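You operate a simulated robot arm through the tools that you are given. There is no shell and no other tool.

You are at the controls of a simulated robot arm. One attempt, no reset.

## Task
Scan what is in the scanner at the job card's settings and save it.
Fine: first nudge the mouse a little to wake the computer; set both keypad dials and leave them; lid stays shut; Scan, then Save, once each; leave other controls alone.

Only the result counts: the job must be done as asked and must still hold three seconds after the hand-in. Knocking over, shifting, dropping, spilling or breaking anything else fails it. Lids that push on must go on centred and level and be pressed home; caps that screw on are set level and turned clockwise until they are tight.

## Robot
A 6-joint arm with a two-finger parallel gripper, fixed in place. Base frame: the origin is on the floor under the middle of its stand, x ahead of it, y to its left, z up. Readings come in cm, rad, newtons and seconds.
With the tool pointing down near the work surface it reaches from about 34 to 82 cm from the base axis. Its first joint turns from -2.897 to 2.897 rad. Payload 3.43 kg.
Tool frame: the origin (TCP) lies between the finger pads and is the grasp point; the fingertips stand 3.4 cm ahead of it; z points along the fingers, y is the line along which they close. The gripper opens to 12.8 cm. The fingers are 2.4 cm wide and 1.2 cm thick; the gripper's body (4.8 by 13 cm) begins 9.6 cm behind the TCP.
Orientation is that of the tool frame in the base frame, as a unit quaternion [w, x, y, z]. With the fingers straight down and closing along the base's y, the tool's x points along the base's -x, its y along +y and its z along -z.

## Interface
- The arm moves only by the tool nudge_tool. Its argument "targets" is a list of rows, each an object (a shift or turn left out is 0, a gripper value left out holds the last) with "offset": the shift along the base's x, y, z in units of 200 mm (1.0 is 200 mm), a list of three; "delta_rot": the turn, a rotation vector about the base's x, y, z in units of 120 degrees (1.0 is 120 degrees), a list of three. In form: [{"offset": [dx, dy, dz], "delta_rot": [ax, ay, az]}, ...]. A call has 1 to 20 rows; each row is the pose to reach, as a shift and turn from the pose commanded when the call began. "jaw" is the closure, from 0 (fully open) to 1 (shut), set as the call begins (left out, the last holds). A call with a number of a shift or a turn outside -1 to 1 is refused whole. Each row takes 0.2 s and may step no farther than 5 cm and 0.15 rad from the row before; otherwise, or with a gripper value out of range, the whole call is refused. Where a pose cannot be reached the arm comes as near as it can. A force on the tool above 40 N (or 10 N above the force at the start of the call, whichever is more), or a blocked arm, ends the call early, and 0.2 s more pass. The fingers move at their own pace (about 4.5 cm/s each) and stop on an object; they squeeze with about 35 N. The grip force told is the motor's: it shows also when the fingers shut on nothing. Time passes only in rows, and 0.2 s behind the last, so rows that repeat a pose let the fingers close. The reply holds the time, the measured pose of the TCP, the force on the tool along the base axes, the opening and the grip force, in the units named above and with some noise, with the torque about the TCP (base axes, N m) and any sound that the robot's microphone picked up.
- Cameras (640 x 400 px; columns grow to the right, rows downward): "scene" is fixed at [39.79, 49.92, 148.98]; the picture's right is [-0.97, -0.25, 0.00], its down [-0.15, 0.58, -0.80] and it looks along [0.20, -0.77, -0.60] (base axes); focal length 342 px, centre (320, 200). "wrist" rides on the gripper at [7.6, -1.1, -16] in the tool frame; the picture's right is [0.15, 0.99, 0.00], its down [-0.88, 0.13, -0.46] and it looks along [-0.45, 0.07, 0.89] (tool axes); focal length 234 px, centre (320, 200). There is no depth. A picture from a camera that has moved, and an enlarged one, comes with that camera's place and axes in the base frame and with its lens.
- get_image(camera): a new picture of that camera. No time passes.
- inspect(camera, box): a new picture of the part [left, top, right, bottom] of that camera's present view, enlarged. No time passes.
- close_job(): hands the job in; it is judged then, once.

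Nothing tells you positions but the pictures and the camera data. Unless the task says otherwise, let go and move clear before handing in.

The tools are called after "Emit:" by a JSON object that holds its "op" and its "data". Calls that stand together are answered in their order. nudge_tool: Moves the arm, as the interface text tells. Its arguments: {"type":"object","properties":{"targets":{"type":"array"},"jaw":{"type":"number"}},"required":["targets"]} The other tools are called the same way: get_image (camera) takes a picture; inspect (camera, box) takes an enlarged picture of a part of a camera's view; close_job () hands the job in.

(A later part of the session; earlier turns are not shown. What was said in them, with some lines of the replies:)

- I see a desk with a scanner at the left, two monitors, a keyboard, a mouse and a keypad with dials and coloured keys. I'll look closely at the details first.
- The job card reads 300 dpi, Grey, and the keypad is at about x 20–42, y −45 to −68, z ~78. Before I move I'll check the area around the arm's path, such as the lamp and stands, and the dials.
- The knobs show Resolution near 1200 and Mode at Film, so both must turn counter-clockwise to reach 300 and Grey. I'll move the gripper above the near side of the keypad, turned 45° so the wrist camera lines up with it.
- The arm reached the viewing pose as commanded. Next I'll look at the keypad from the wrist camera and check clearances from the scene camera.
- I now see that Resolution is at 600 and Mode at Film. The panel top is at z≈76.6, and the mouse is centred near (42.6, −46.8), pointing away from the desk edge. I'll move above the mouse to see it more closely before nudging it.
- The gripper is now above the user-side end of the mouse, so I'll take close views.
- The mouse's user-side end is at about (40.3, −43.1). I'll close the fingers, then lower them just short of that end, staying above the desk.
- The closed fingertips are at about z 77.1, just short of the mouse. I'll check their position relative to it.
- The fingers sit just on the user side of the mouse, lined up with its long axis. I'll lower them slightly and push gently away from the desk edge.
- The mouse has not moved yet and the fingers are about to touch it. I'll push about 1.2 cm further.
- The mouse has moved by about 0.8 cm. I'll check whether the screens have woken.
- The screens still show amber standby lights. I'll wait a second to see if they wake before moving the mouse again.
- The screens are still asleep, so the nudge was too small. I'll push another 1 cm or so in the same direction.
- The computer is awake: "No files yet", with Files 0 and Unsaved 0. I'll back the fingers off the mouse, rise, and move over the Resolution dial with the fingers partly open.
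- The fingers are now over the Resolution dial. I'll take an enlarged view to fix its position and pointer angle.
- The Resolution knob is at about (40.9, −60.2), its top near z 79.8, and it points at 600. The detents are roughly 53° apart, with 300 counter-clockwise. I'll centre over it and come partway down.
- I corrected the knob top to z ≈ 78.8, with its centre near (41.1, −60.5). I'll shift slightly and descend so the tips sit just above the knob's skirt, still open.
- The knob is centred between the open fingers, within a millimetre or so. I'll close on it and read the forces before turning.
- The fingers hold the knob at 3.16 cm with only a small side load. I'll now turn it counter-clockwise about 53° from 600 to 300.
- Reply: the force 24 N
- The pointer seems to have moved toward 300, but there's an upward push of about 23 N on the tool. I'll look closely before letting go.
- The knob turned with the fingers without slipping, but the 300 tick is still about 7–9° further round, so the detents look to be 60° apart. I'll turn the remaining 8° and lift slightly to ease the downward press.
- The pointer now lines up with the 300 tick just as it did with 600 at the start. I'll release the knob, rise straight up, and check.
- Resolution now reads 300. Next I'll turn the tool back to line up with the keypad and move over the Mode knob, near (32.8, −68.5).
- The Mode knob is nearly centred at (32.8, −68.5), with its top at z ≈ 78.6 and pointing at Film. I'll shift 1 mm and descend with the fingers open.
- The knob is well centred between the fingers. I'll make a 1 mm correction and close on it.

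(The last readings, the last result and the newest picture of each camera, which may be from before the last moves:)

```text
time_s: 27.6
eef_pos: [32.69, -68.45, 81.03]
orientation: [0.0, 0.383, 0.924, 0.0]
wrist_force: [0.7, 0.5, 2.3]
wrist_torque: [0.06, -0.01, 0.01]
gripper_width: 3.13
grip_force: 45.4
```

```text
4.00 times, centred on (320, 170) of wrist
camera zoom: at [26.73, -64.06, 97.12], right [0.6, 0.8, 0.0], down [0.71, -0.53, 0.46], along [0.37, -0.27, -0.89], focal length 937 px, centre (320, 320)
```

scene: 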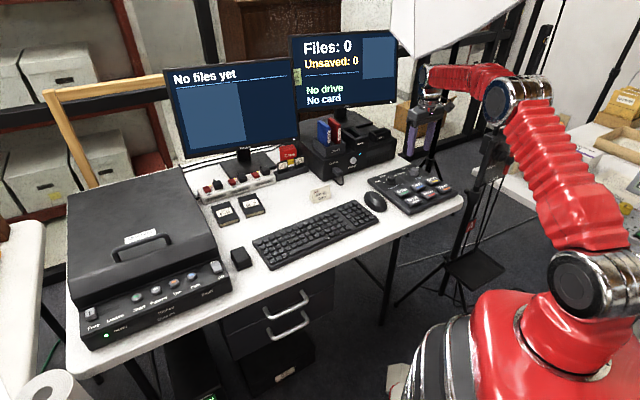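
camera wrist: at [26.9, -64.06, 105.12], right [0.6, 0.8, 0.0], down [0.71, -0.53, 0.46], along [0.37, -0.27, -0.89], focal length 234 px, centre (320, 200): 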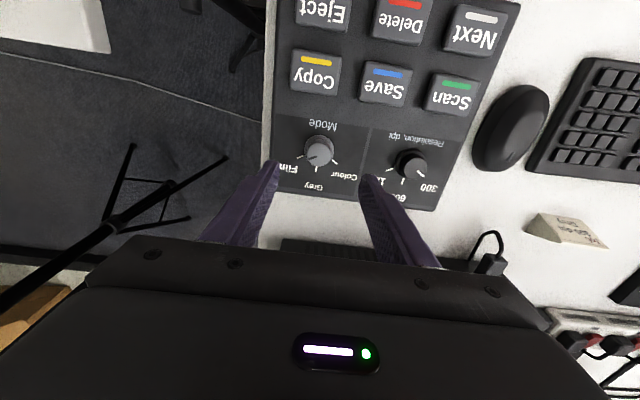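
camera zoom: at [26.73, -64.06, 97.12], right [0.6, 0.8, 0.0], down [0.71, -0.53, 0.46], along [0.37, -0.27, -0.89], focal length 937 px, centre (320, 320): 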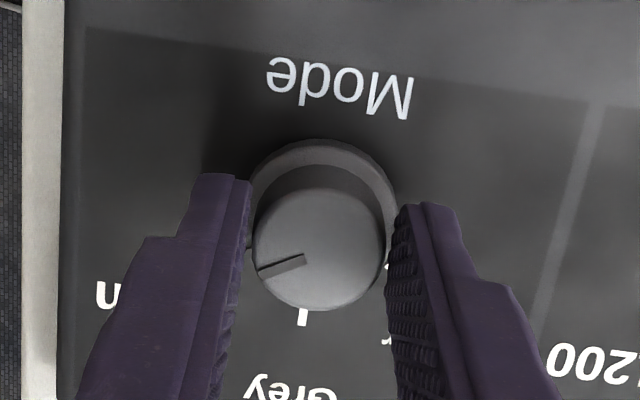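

The grip is well centred with almost no side load. I'll turn Mode counter-clockwise 60° from Film to Grey.

Emit:
{"op": "nudge_tool", "data": {"targets": [{"offset": [0, 0, 0.002], "delta_rot": [0, 0, 0.056]}, {"offset": [0, 0, 0.003], "delta_rot": [0, 0, 0.112]}, {"offset": [0, 0, 0.003], "delta_rot": [0, 0, 0.168]}, {"offset": [0, 0, 0.003], "delta_rot": [0, 0, 0.224]}, {"offset": [0, 0, 0.003], "delta_rot": [0, 0, 0.28]}, {"offset": [0, 0, 0.003], "delta_rot": [0, 0, 0.336]}, {"offset": [0, 0, 0.003], "delta_rot": [0, 0, 0.392]}, {"offset": [0, 0, 0.003], "delta_rot": [0, 0, 0.448]}, {"offset": [0, 0, 0.003], "delta_rot": [0, 0, 0.5]}, {"offset": [0, 0, 0.003], "delta_rot": [0, 0, 0.5]}]}}

Emit:
{"op": "inspect", "data": {"camera": "wrist", "box": [240, 120, 400, 220]}}

Emit:
{"op": "inspect", "data": {"camera": "scene", "box": [366, 156, 446, 206]}}

```text
time_s: 29.8
eef_pos: [32.65, -68.66, 81.11]
orientation: [-0.001, -0.131, 0.991, -0.001]
wrist_force: [-7.4, -15.9, -11.1]
wrist_torque: [-0.59, 0.33, -0.02]
gripper_width: 3.15
grip_force: 45.4
```

```text
4.00 times, centred on (320, 170) of wrist
camera zoom: at [25.83, -71.83, 97.17], right [-0.4, 0.92, 0.0], down [0.82, 0.35, 0.46], along [0.42, 0.18, -0.89], focal length 937 px, centre (320, 320)
```

zoom: 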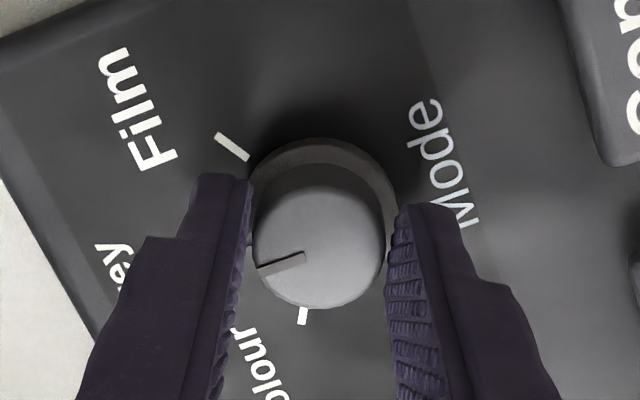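

```text
8.00 times, centred on (406, 181) of scene
camera zoom: at [39.79, 49.92, 148.98], right [-0.97, -0.25, 0.0], down [-0.15, 0.58, -0.8], along [0.2, -0.77, -0.6], focal length 2734 px, centre (-368, 352)
```

zoom: 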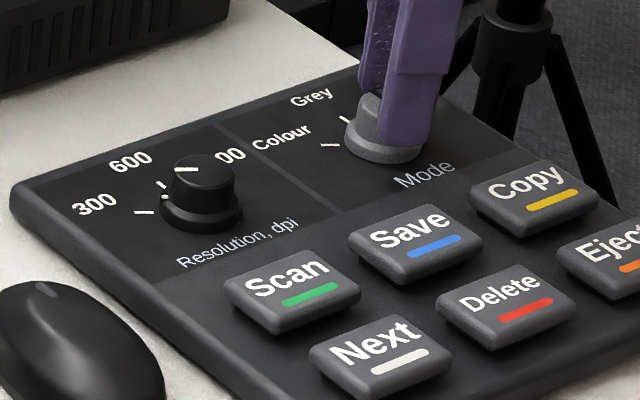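

The knob turned with the fingers and should now be at Grey, with the keypad unmoved. I'll release, rise, and check.

Emit:
{"op": "nudge_tool", "data": {"targets": [{"offset": [0, 0, 0]}, {"offset": [0, 0, 0]}, {"offset": [0, 0, 0]}, {"offset": [0, 0, 0]}, {"offset": [0, 0, 0.1]}, {"offset": [0, 0, 0.25]}, {"offset": [0, 0, 0.4]}, {"offset": [0, 0, 0.4]}], "jaw": 0.45}}

Emit:
{"op": "inspect", "data": {"camera": "wrist", "box": [200, 60, 440, 210]}}

Emit:
{"op": "inspect", "data": {"camera": "scene", "box": [366, 156, 446, 206]}}

```text
time_s: 31.6
eef_pos: [32.64, -68.58, 89.0]
orientation: [0.0, -0.13, 0.991, 0.0]
wrist_force: [1.2, -0.7, -1.1]
wrist_torque: [0.01, 0.02, -0.03]
gripper_width: 7.04
grip_force: 0.0
```

```text
2.67 times, centred on (320, 135) of wrist
camera zoom: at [25.89, -71.77, 105.1], right [-0.4, 0.92, 0.0], down [0.82, 0.35, 0.46], along [0.42, 0.18, -0.89], focal length 624 px, centre (320, 373)
```

zoom: 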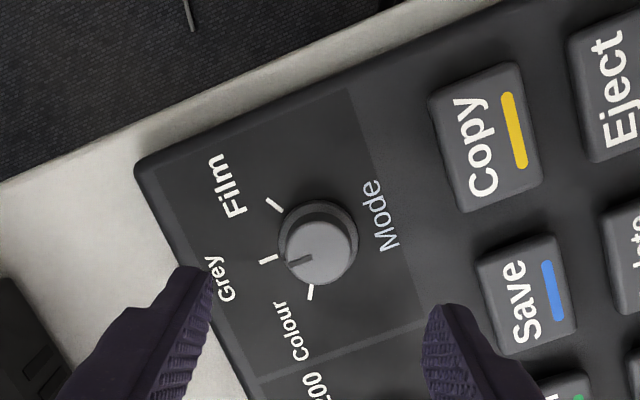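

```text
8.00 times, centred on (406, 181) of scene
camera zoom: at [39.79, 49.92, 148.98], right [-0.97, -0.25, 0.0], down [-0.15, 0.58, -0.8], along [0.2, -0.77, -0.6], focal length 2734 px, centre (-368, 352)
```

zoom: 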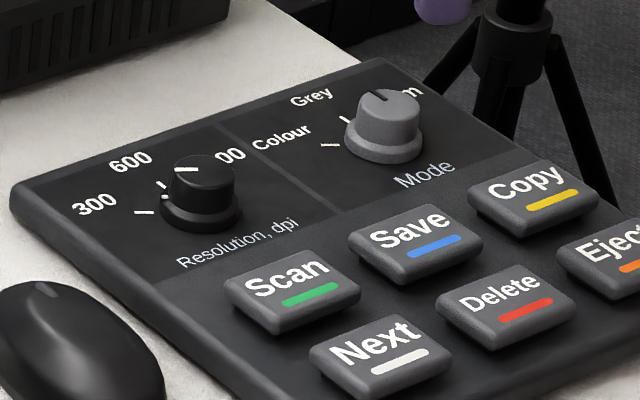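

Resolution is at 300 and Mode at Grey. Next I'll move over the Scan key, near (36.2, −53.8), with the tool lined up with the keypad, to get its exact place before pressing.

Emit:
{"op": "nudge_tool", "data": {"targets": [{"offset": [0.017, 0.074, 0.05], "delta_rot": [0, 0, -0.05]}, {"offset": [0.035, 0.148, 0.05], "delta_rot": [0, 0, -0.1]}, {"offset": [0.052, 0.222, 0.05], "delta_rot": [0, 0, -0.15]}, {"offset": [0.069, 0.296, 0.05], "delta_rot": [0, 0, -0.2]}, {"offset": [0.086, 0.37, 0.05], "delta_rot": [0, 0, -0.25]}, {"offset": [0.104, 0.444, 0.05], "delta_rot": [0, 0, -0.3]}, {"offset": [0.121, 0.518, 0.05], "delta_rot": [0, 0, -0.35]}, {"offset": [0.138, 0.592, 0.05], "delta_rot": [0, 0, -0.4]}, {"offset": [0.155, 0.666, 0.05], "delta_rot": [0, 0, -0.45]}, {"offset": [0.173, 0.74, 0.05], "delta_rot": [0, 0, -0.5]}, {"offset": [0.173, 0.74, 0], "delta_rot": [0, 0, -0.5]}, {"offset": [0.173, 0.74, 0], "delta_rot": [0, 0, -0.5]}]}}

Emit:
{"op": "get_image", "data": {"camera": "wrist"}}

Emit:
{"op": "inspect", "data": {"camera": "wrist", "box": [200, 80, 440, 230]}}

```text
time_s: 34.2
eef_pos: [36.07, -53.6, 89.05]
orientation: [0.0, 0.383, 0.924, 0.0]
wrist_force: [0.1, -0.3, 1.2]
wrist_torque: [-0.02, 0.01, 0.0]
gripper_width: 7.05
grip_force: 0.1
```

```text
taken
camera wrist: at [30.17, -49.25, 105.1], right [0.6, 0.8, 0.0], down [0.71, -0.53, 0.46], along [0.37, -0.27, -0.89], focal length 234 px, centre (320, 200)
```

wrist: 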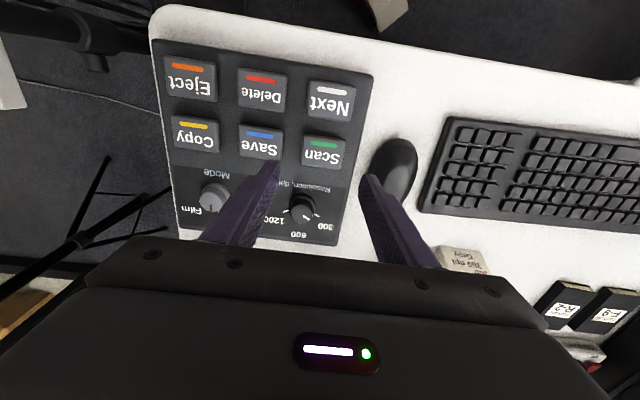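

```text
2.67 times, centred on (320, 155) of wrist
camera zoom: at [30.17, -49.25, 105.1], right [0.6, 0.8, 0.0], down [0.71, -0.53, 0.46], along [0.37, -0.27, -0.89], focal length 624 px, centre (320, 320)
```

zoom: 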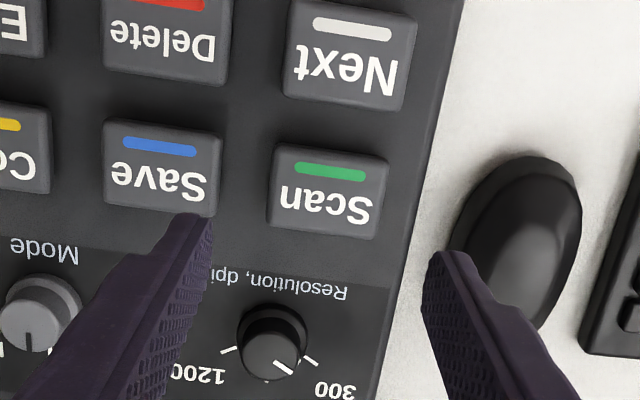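

Scan's key top is almost directly below the tool, and both pointers are confirmed at 300 and Grey. I'll close the fingers, centre over Scan, and descend to just above it.

Emit:
{"op": "nudge_tool", "data": {"targets": [{"offset": [0.01, 0.0125, 0]}, {"offset": [0.01, 0.0125, 0]}, {"offset": [0.01, 0.0125, 0]}, {"offset": [0.01, 0.0125, 0]}, {"offset": [0.01, 0.0125, 0]}, {"offset": [0.01, 0.0125, -0.1]}, {"offset": [0.01, 0.0125, -0.2]}, {"offset": [0.01, 0.0125, -0.3]}, {"offset": [0.01, 0.0125, -0.36]}, {"offset": [0.01, 0.0125, -0.36]}], "jaw": 1.0}}

Emit:
{"op": "inspect", "data": {"camera": "wrist", "box": [240, 120, 400, 220]}}

Emit:
{"op": "inspect", "data": {"camera": "scene", "box": [366, 166, 446, 216]}}

```text
time_s: 36.4
eef_pos: [36.48, -53.54, 82.05]
orientation: [0.0, 0.383, 0.924, 0.0]
wrist_force: [0.1, 0.5, 0.6]
wrist_torque: [0.0, 0.01, 0.02]
gripper_width: 0.02
grip_force: 32.8
```

```text
4.00 times, centred on (320, 170) of wrist
camera zoom: at [30.39, -49.06, 97.97], right [0.6, 0.8, 0.0], down [0.71, -0.53, 0.46], along [0.37, -0.27, -0.89], focal length 937 px, centre (320, 320)
```

zoom: 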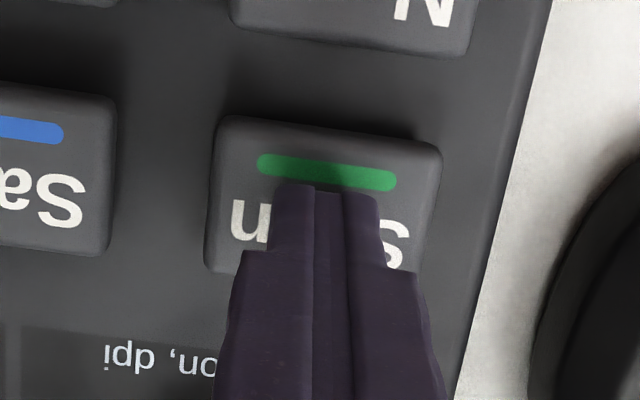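

```text
8.00 times, centred on (406, 191) of scene
camera zoom: at [39.79, 49.92, 148.98], right [-0.97, -0.25, 0.0], down [-0.15, 0.58, -0.8], along [0.2, -0.77, -0.6], focal length 2734 px, centre (-368, 272)
```

zoom: 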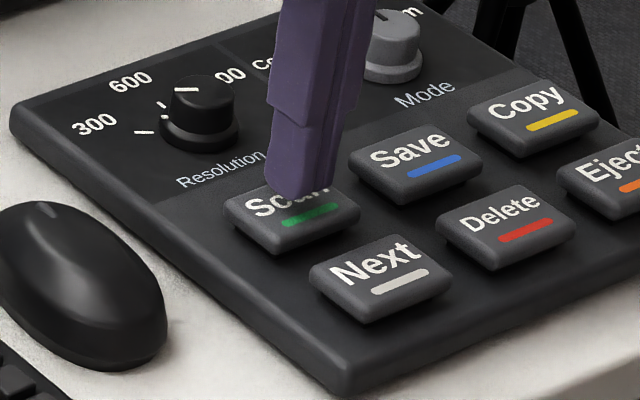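

The fingertips are over the centre of Scan, about 1 cm above it. I'll go down slowly in small steps and watch the force.

Emit:
{"op": "nudge_tool", "data": {"targets": [{"offset": [0, 0, -0.02]}, {"offset": [0, 0, -0.03]}, {"offset": [0, 0, -0.04]}, {"offset": [0, 0, -0.045]}, {"offset": [0, 0, -0.05]}]}}

Emit:
{"op": "inspect", "data": {"camera": "scene", "box": [366, 166, 446, 216]}}

```text
time_s: 37.6
eef_pos: [36.29, -53.45, 80.87]
orientation: [0.0, 0.383, 0.924, 0.0]
wrist_force: [-0.2, 1.3, 2.1]
wrist_torque: [0.04, 0.02, 0.02]
gripper_width: 0.01
grip_force: 32.9
```

```text
8.00 times, centred on (406, 191) of scene
camera zoom: at [39.79, 49.92, 148.98], right [-0.97, -0.25, 0.0], down [-0.15, 0.58, -0.8], along [0.2, -0.77, -0.6], focal length 2734 px, centre (-368, 272)
```

zoom: 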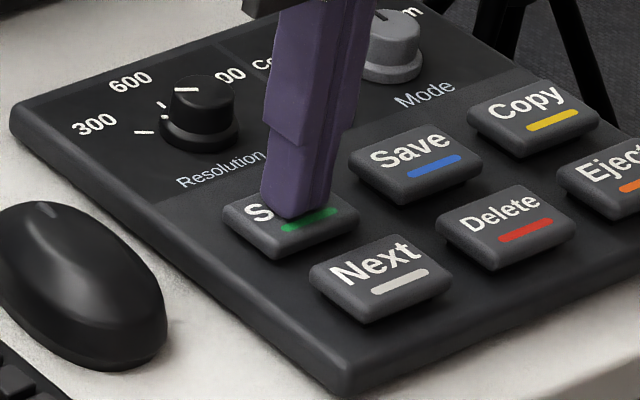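

The fingers have just touched the key at about 2 N and no click is reported. I'll press a little further in small steps.

Emit:
{"op": "nudge_tool", "data": {"targets": [{"offset": [0, 0, -0.005]}, {"offset": [0, 0, -0.01]}, {"offset": [0, 0, -0.015]}]}}

Emit:
{"op": "inspect", "data": {"camera": "scene", "box": [150, 20, 410, 182]}}

```text
time_s: 38.4
eef_pos: [36.4, -53.48, 80.61]
orientation: [-0.001, 0.383, 0.924, 0.0]
wrist_force: [-4.5, -1.3, 7.6]
wrist_torque: [-0.04, 0.12, 0.02]
gripper_width: 0.0
grip_force: 32.8
heard: click
```

```text
2.46 times, centred on (280, 101) of scene
camera zoom: at [39.79, 49.92, 148.98], right [-0.97, -0.25, 0.0], down [-0.15, 0.58, -0.8], along [0.2, -0.77, -0.6], focal length 841 px, centre (418, 444)
```

zoom: 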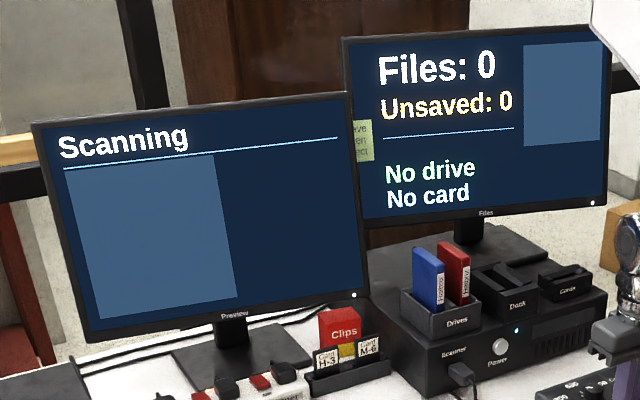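

There was one click and the screen says "Scanning". I'll lift straight up and move over Save while the scan runs.

Emit:
{"op": "nudge_tool", "data": {"targets": [{"offset": [0, 0, 0.05]}, {"offset": [0, 0, 0.2]}, {"offset": [0, 0, 0.35]}, {"offset": [0, 0, 0.35]}, {"offset": [0, 0, 0.35]}]}}

Emit:
{"op": "get_image", "data": {"camera": "scene"}}

Emit:
{"op": "inspect", "data": {"camera": "scene", "box": [150, 20, 410, 182]}}

```text
time_s: 39.6
eef_pos: [36.49, -53.28, 87.83]
orientation: [0.0, 0.382, 0.924, 0.001]
wrist_force: [0.2, -1.6, -0.3]
wrist_torque: [0.01, 0.01, -0.01]
gripper_width: 0.01
grip_force: 33.0
```

```text
taken
```

scene: 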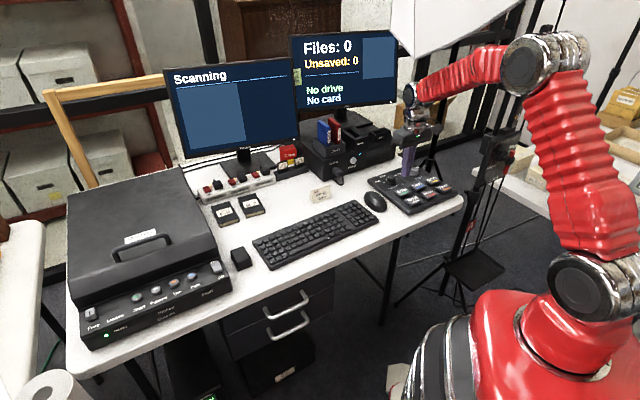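

```text
2.46 times, centred on (280, 101) of scene
camera zoom: at [39.79, 49.92, 148.98], right [-0.97, -0.25, 0.0], down [-0.15, 0.58, -0.8], along [0.2, -0.77, -0.6], focal length 841 px, centre (418, 444)
```

zoom: 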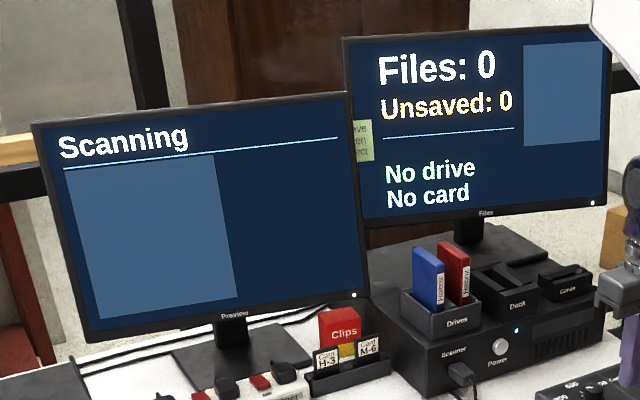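

The scan is still running. I'll move above Save now and wait there.

Emit:
{"op": "nudge_tool", "data": {"targets": [{"offset": [-0.066, -0.065, 0]}, {"offset": [-0.132, -0.13, 0]}, {"offset": [-0.198, -0.195, 0]}, {"offset": [-0.264, -0.26, 0]}, {"offset": [-0.264, -0.26, 0]}, {"offset": [-0.264, -0.26, 0]}, {"offset": [-0.264, -0.26, 0]}, {"offset": [-0.264, -0.26, 0]}, {"offset": [-0.264, -0.26, 0]}, {"offset": [-0.264, -0.26, 0]}]}}

Emit:
{"op": "inspect", "data": {"camera": "scene", "box": [150, 20, 410, 182]}}

Emit:
{"op": "get_image", "data": {"camera": "wrist"}}

Emit:
{"op": "inspect", "data": {"camera": "wrist", "box": [240, 100, 400, 200]}}

```text
time_s: 41.8
eef_pos: [31.25, -58.66, 87.72]
orientation: [0.0, 0.383, 0.924, 0.001]
wrist_force: [0.4, 0.0, -0.2]
wrist_torque: [-0.05, 0.0, -0.01]
gripper_width: 0.0
grip_force: 32.9
```

```text
2.46 times, centred on (280, 101) of scene
camera zoom: at [39.79, 49.92, 148.98], right [-0.97, -0.25, 0.0], down [-0.15, 0.58, -0.8], along [0.2, -0.77, -0.6], focal length 841 px, centre (418, 444)
```

zoom: 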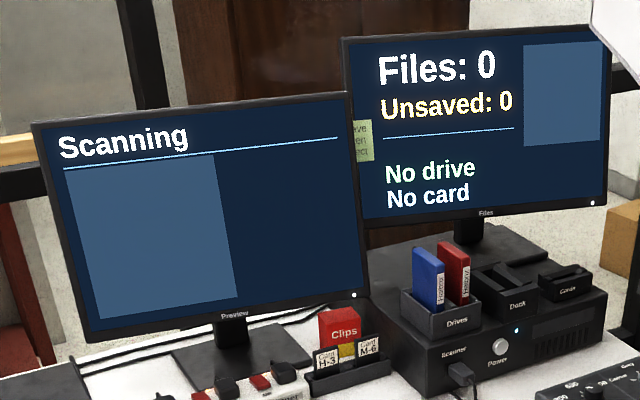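

```text
taken
camera wrist: at [25.26, -54.32, 103.69], right [0.6, 0.8, 0.0], down [0.71, -0.53, 0.46], along [0.37, -0.27, -0.89], focal length 234 px, centre (320, 200)
```

wrist: 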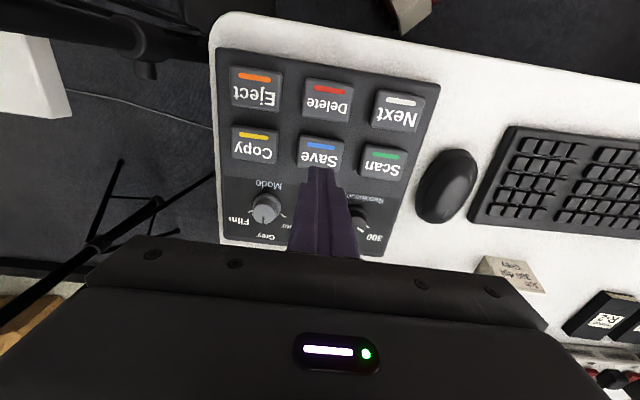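

```text
4.00 times, centred on (320, 150) of wrist
camera zoom: at [25.26, -54.32, 103.69], right [0.6, 0.8, 0.0], down [0.71, -0.53, 0.46], along [0.37, -0.27, -0.89], focal length 937 px, centre (320, 400)
```

zoom: 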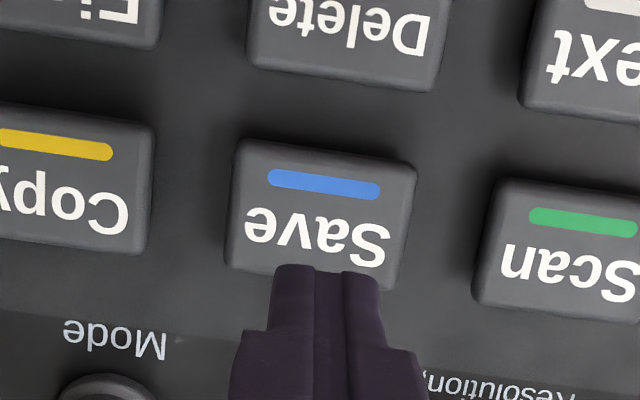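

I'm centred over Save and the scan is still in progress. I'll wait a few seconds and check again.

Emit:
{"op": "nudge_tool", "data": {"targets": [{"offset": [-0.007, 0.007, 0]}, {"offset": [-0.007, 0.007, 0]}, {"offset": [-0.007, 0.007, 0]}, {"offset": [-0.007, 0.007, 0]}, {"offset": [-0.007, 0.007, 0]}, {"offset": [-0.007, 0.007, 0]}, {"offset": [-0.007, 0.007, 0]}, {"offset": [-0.007, 0.007, 0]}, {"offset": [-0.007, 0.007, 0]}, {"offset": [-0.007, 0.007, 0]}, {"offset": [-0.007, 0.007, 0]}, {"offset": [-0.007, 0.007, 0]}, {"offset": [-0.007, 0.007, 0]}, {"offset": [-0.007, 0.007, 0]}, {"offset": [-0.007, 0.007, 0]}, {"offset": [-0.007, 0.007, 0]}, {"offset": [-0.007, 0.007, 0]}, {"offset": [-0.007, 0.007, 0]}, {"offset": [-0.007, 0.007, 0]}, {"offset": [-0.007, 0.007, 0]}]}}

Emit:
{"op": "inspect", "data": {"camera": "scene", "box": [150, 20, 410, 182]}}

Emit:
{"op": "inspect", "data": {"camera": "scene", "box": [60, 240, 260, 365]}}

```text
time_s: 46.0
eef_pos: [31.02, -58.58, 87.62]
orientation: [0.0, 0.382, 0.924, -0.001]
wrist_force: [0.2, 0.2, 0.1]
wrist_torque: [0.0, 0.01, 0.0]
gripper_width: 0.02
grip_force: 32.5
```

```text
2.46 times, centred on (280, 101) of scene
camera zoom: at [39.79, 49.92, 148.98], right [-0.97, -0.25, 0.0], down [-0.15, 0.58, -0.8], along [0.2, -0.77, -0.6], focal length 841 px, centre (418, 444)
```

zoom: 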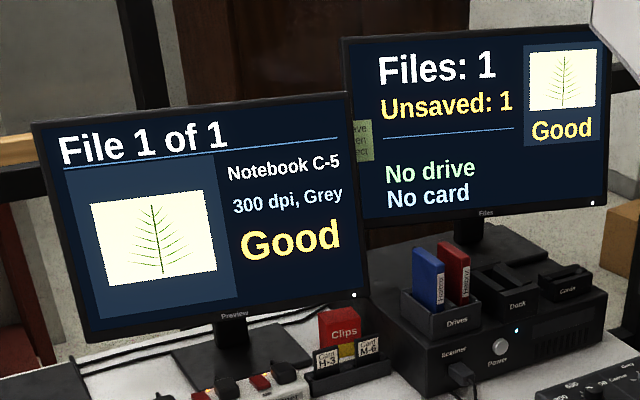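

```text
3.20 times, centred on (160, 302) of scene
camera zoom: at [39.79, 49.92, 148.98], right [-0.97, -0.25, 0.0], down [-0.15, 0.58, -0.8], along [0.2, -0.77, -0.6], focal length 1094 px, centre (832, -128)
```

zoom: 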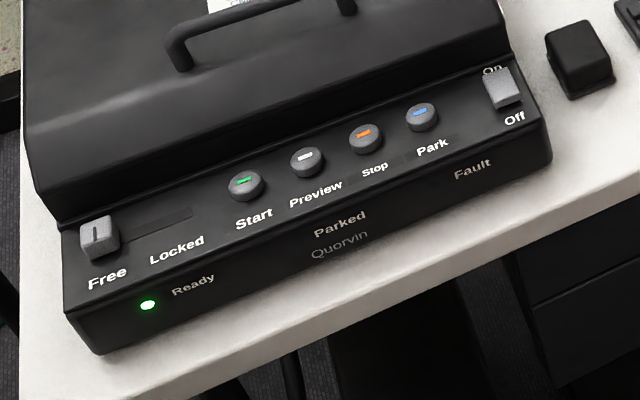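

The scan is good: Notebook C-5 at 300 dpi, Grey, with one file unsaved. I'll press Save with the same slow descent and stop at the click.

Emit:
{"op": "nudge_tool", "data": {"targets": [{"offset": [0, 0, -0.1]}, {"offset": [0, 0, -0.2]}, {"offset": [0, 0, -0.28]}, {"offset": [0, 0, -0.31]}, {"offset": [0, 0, -0.325]}, {"offset": [0, 0, -0.335]}, {"offset": [0, 0, -0.34]}, {"offset": [0, 0, -0.345]}, {"offset": [0, 0, -0.35]}]}}

Emit:
{"op": "inspect", "data": {"camera": "scene", "box": [150, 20, 410, 182]}}

Emit:
{"op": "inspect", "data": {"camera": "scene", "box": [366, 166, 446, 216]}}

```text
time_s: 48.0
eef_pos: [31.03, -58.51, 80.79]
orientation: [0.0, 0.383, 0.924, 0.0]
wrist_force: [3.0, -0.1, 5.8]
wrist_torque: [0.01, -0.11, -0.02]
gripper_width: 0.02
grip_force: 33.4
heard: click
```

```text
2.46 times, centred on (280, 101) of scene
camera zoom: at [39.79, 49.92, 148.98], right [-0.97, -0.25, 0.0], down [-0.15, 0.58, -0.8], along [0.2, -0.77, -0.6], focal length 841 px, centre (418, 444)
```

zoom: 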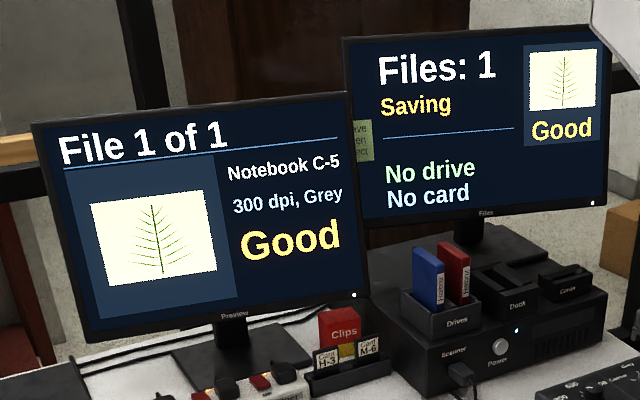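

```text
8.00 times, centred on (406, 191) of scene
camera zoom: at [39.79, 49.92, 148.98], right [-0.97, -0.25, 0.0], down [-0.15, 0.58, -0.8], along [0.2, -0.77, -0.6], focal length 2734 px, centre (-368, 272)
```

zoom: 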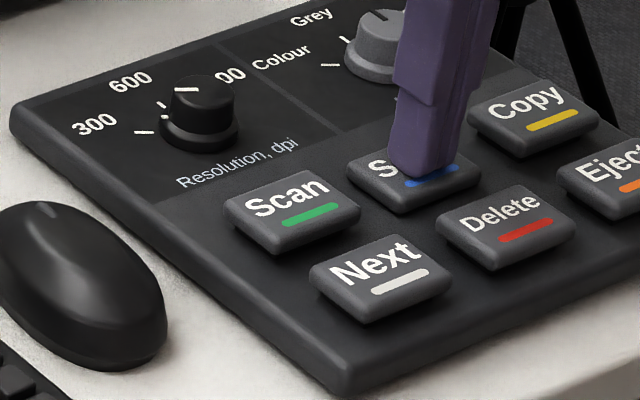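

There was one click and the screen shows "Saving". I'll lift straight up, move clear of the keypad, and wait for the save to finish.

Emit:
{"op": "nudge_tool", "data": {"targets": [{"offset": [0, 0, 0.05]}, {"offset": [0, 0, 0.2]}, {"offset": [0, 0, 0.4]}, {"offset": [0, 0, 0.6]}, {"offset": [0, 0, 0.8]}, {"offset": [0, 0.15, 0.9]}, {"offset": [0, 0.3, 0.9]}, {"offset": [0, 0.45, 0.9]}, {"offset": [0, 0.45, 0.9]}, {"offset": [0, 0.45, 0.9]}, {"offset": [0, 0.45, 0.9]}, {"offset": [0, 0.45, 0.9]}, {"offset": [0, 0.45, 0.9]}, {"offset": [0, 0.45, 0.9]}, {"offset": [0, 0.45, 0.9]}, {"offset": [0, 0.45, 0.9]}, {"offset": [0, 0.45, 0.9]}, {"offset": [0, 0.45, 0.9]}, {"offset": [0, 0.45, 0.9]}, {"offset": [0, 0.45, 0.9]}]}}

Emit:
{"op": "inspect", "data": {"camera": "scene", "box": [150, 20, 410, 182]}}

Emit:
{"op": "get_image", "data": {"camera": "scene"}}

Emit:
{"op": "inspect", "data": {"camera": "scene", "box": [366, 166, 446, 216]}}

```text
time_s: 52.2
eef_pos: [31.04, -49.13, 98.6]
orientation: [0.001, 0.383, 0.924, 0.0]
wrist_force: [0.8, 0.5, 0.2]
wrist_torque: [0.0, 0.0, 0.01]
gripper_width: 0.02
grip_force: 32.8
```

```text
2.46 times, centred on (280, 101) of scene
camera zoom: at [39.79, 49.92, 148.98], right [-0.97, -0.25, 0.0], down [-0.15, 0.58, -0.8], along [0.2, -0.77, -0.6], focal length 841 px, centre (418, 444)
```

zoom: 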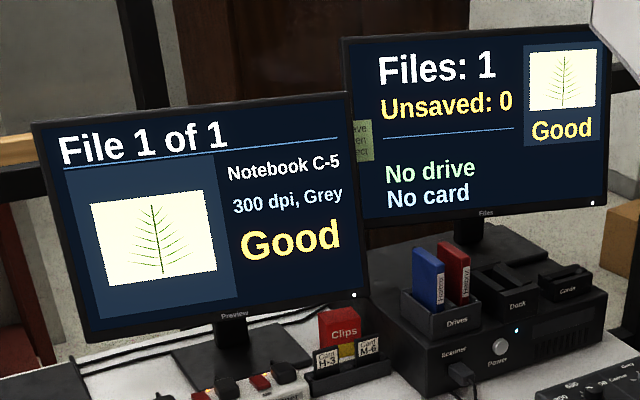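

```text
taken
```

scene: 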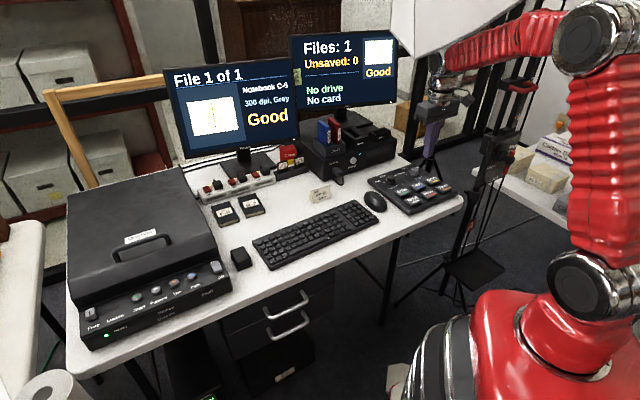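

```text
8.00 times, centred on (406, 191) of scene
camera zoom: at [39.79, 49.92, 148.98], right [-0.97, -0.25, 0.0], down [-0.15, 0.58, -0.8], along [0.2, -0.77, -0.6], focal length 2734 px, centre (-368, 272)
```

zoom: 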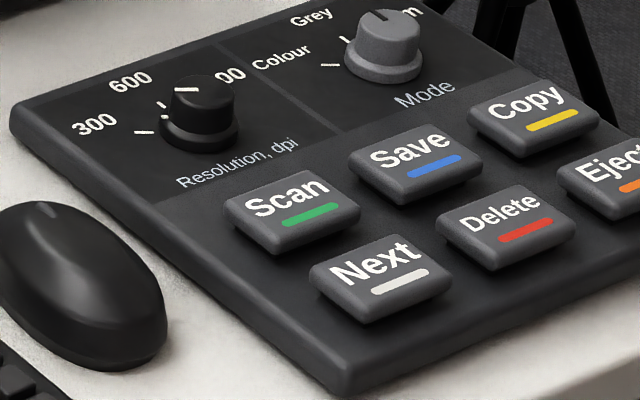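

The scan of Notebook C-5 at 300 dpi, Grey is saved: Files 1, Unsaved 0. The dials are still at 300 and Grey, the scanner lid is shut, and the arm is clear with nothing held, so I'm handing in the job.

Emit:
{"op": "close_job", "data": {}}

```text
The job is handed in.
```

The job is done and handed in. The scan came out as Notebook C-5 at 300 dpi, Grey, marked "Good", and the screen shows 1 file with 0 unsaved.

- **Wake-up:** I nudged the mouse roughly 2 cm away from the desk edge, in two small pushes, before the screens came on.
- **Dials:** Resolution was at 600 and Mode at Film. I turned them to 300 and Grey and left them there.
- **Keys:** I pressed Scan and Save once each, with one click heard for each.
- **Everything else:** The scanner lid stayed shut. I touched no other controls and saw nothing else move. The arm was clear of the desk at hand-in.

A sticky note, partly hidden by a monitor, may have read "Save then Eject". I left Eject alone, as you asked for no other controls.
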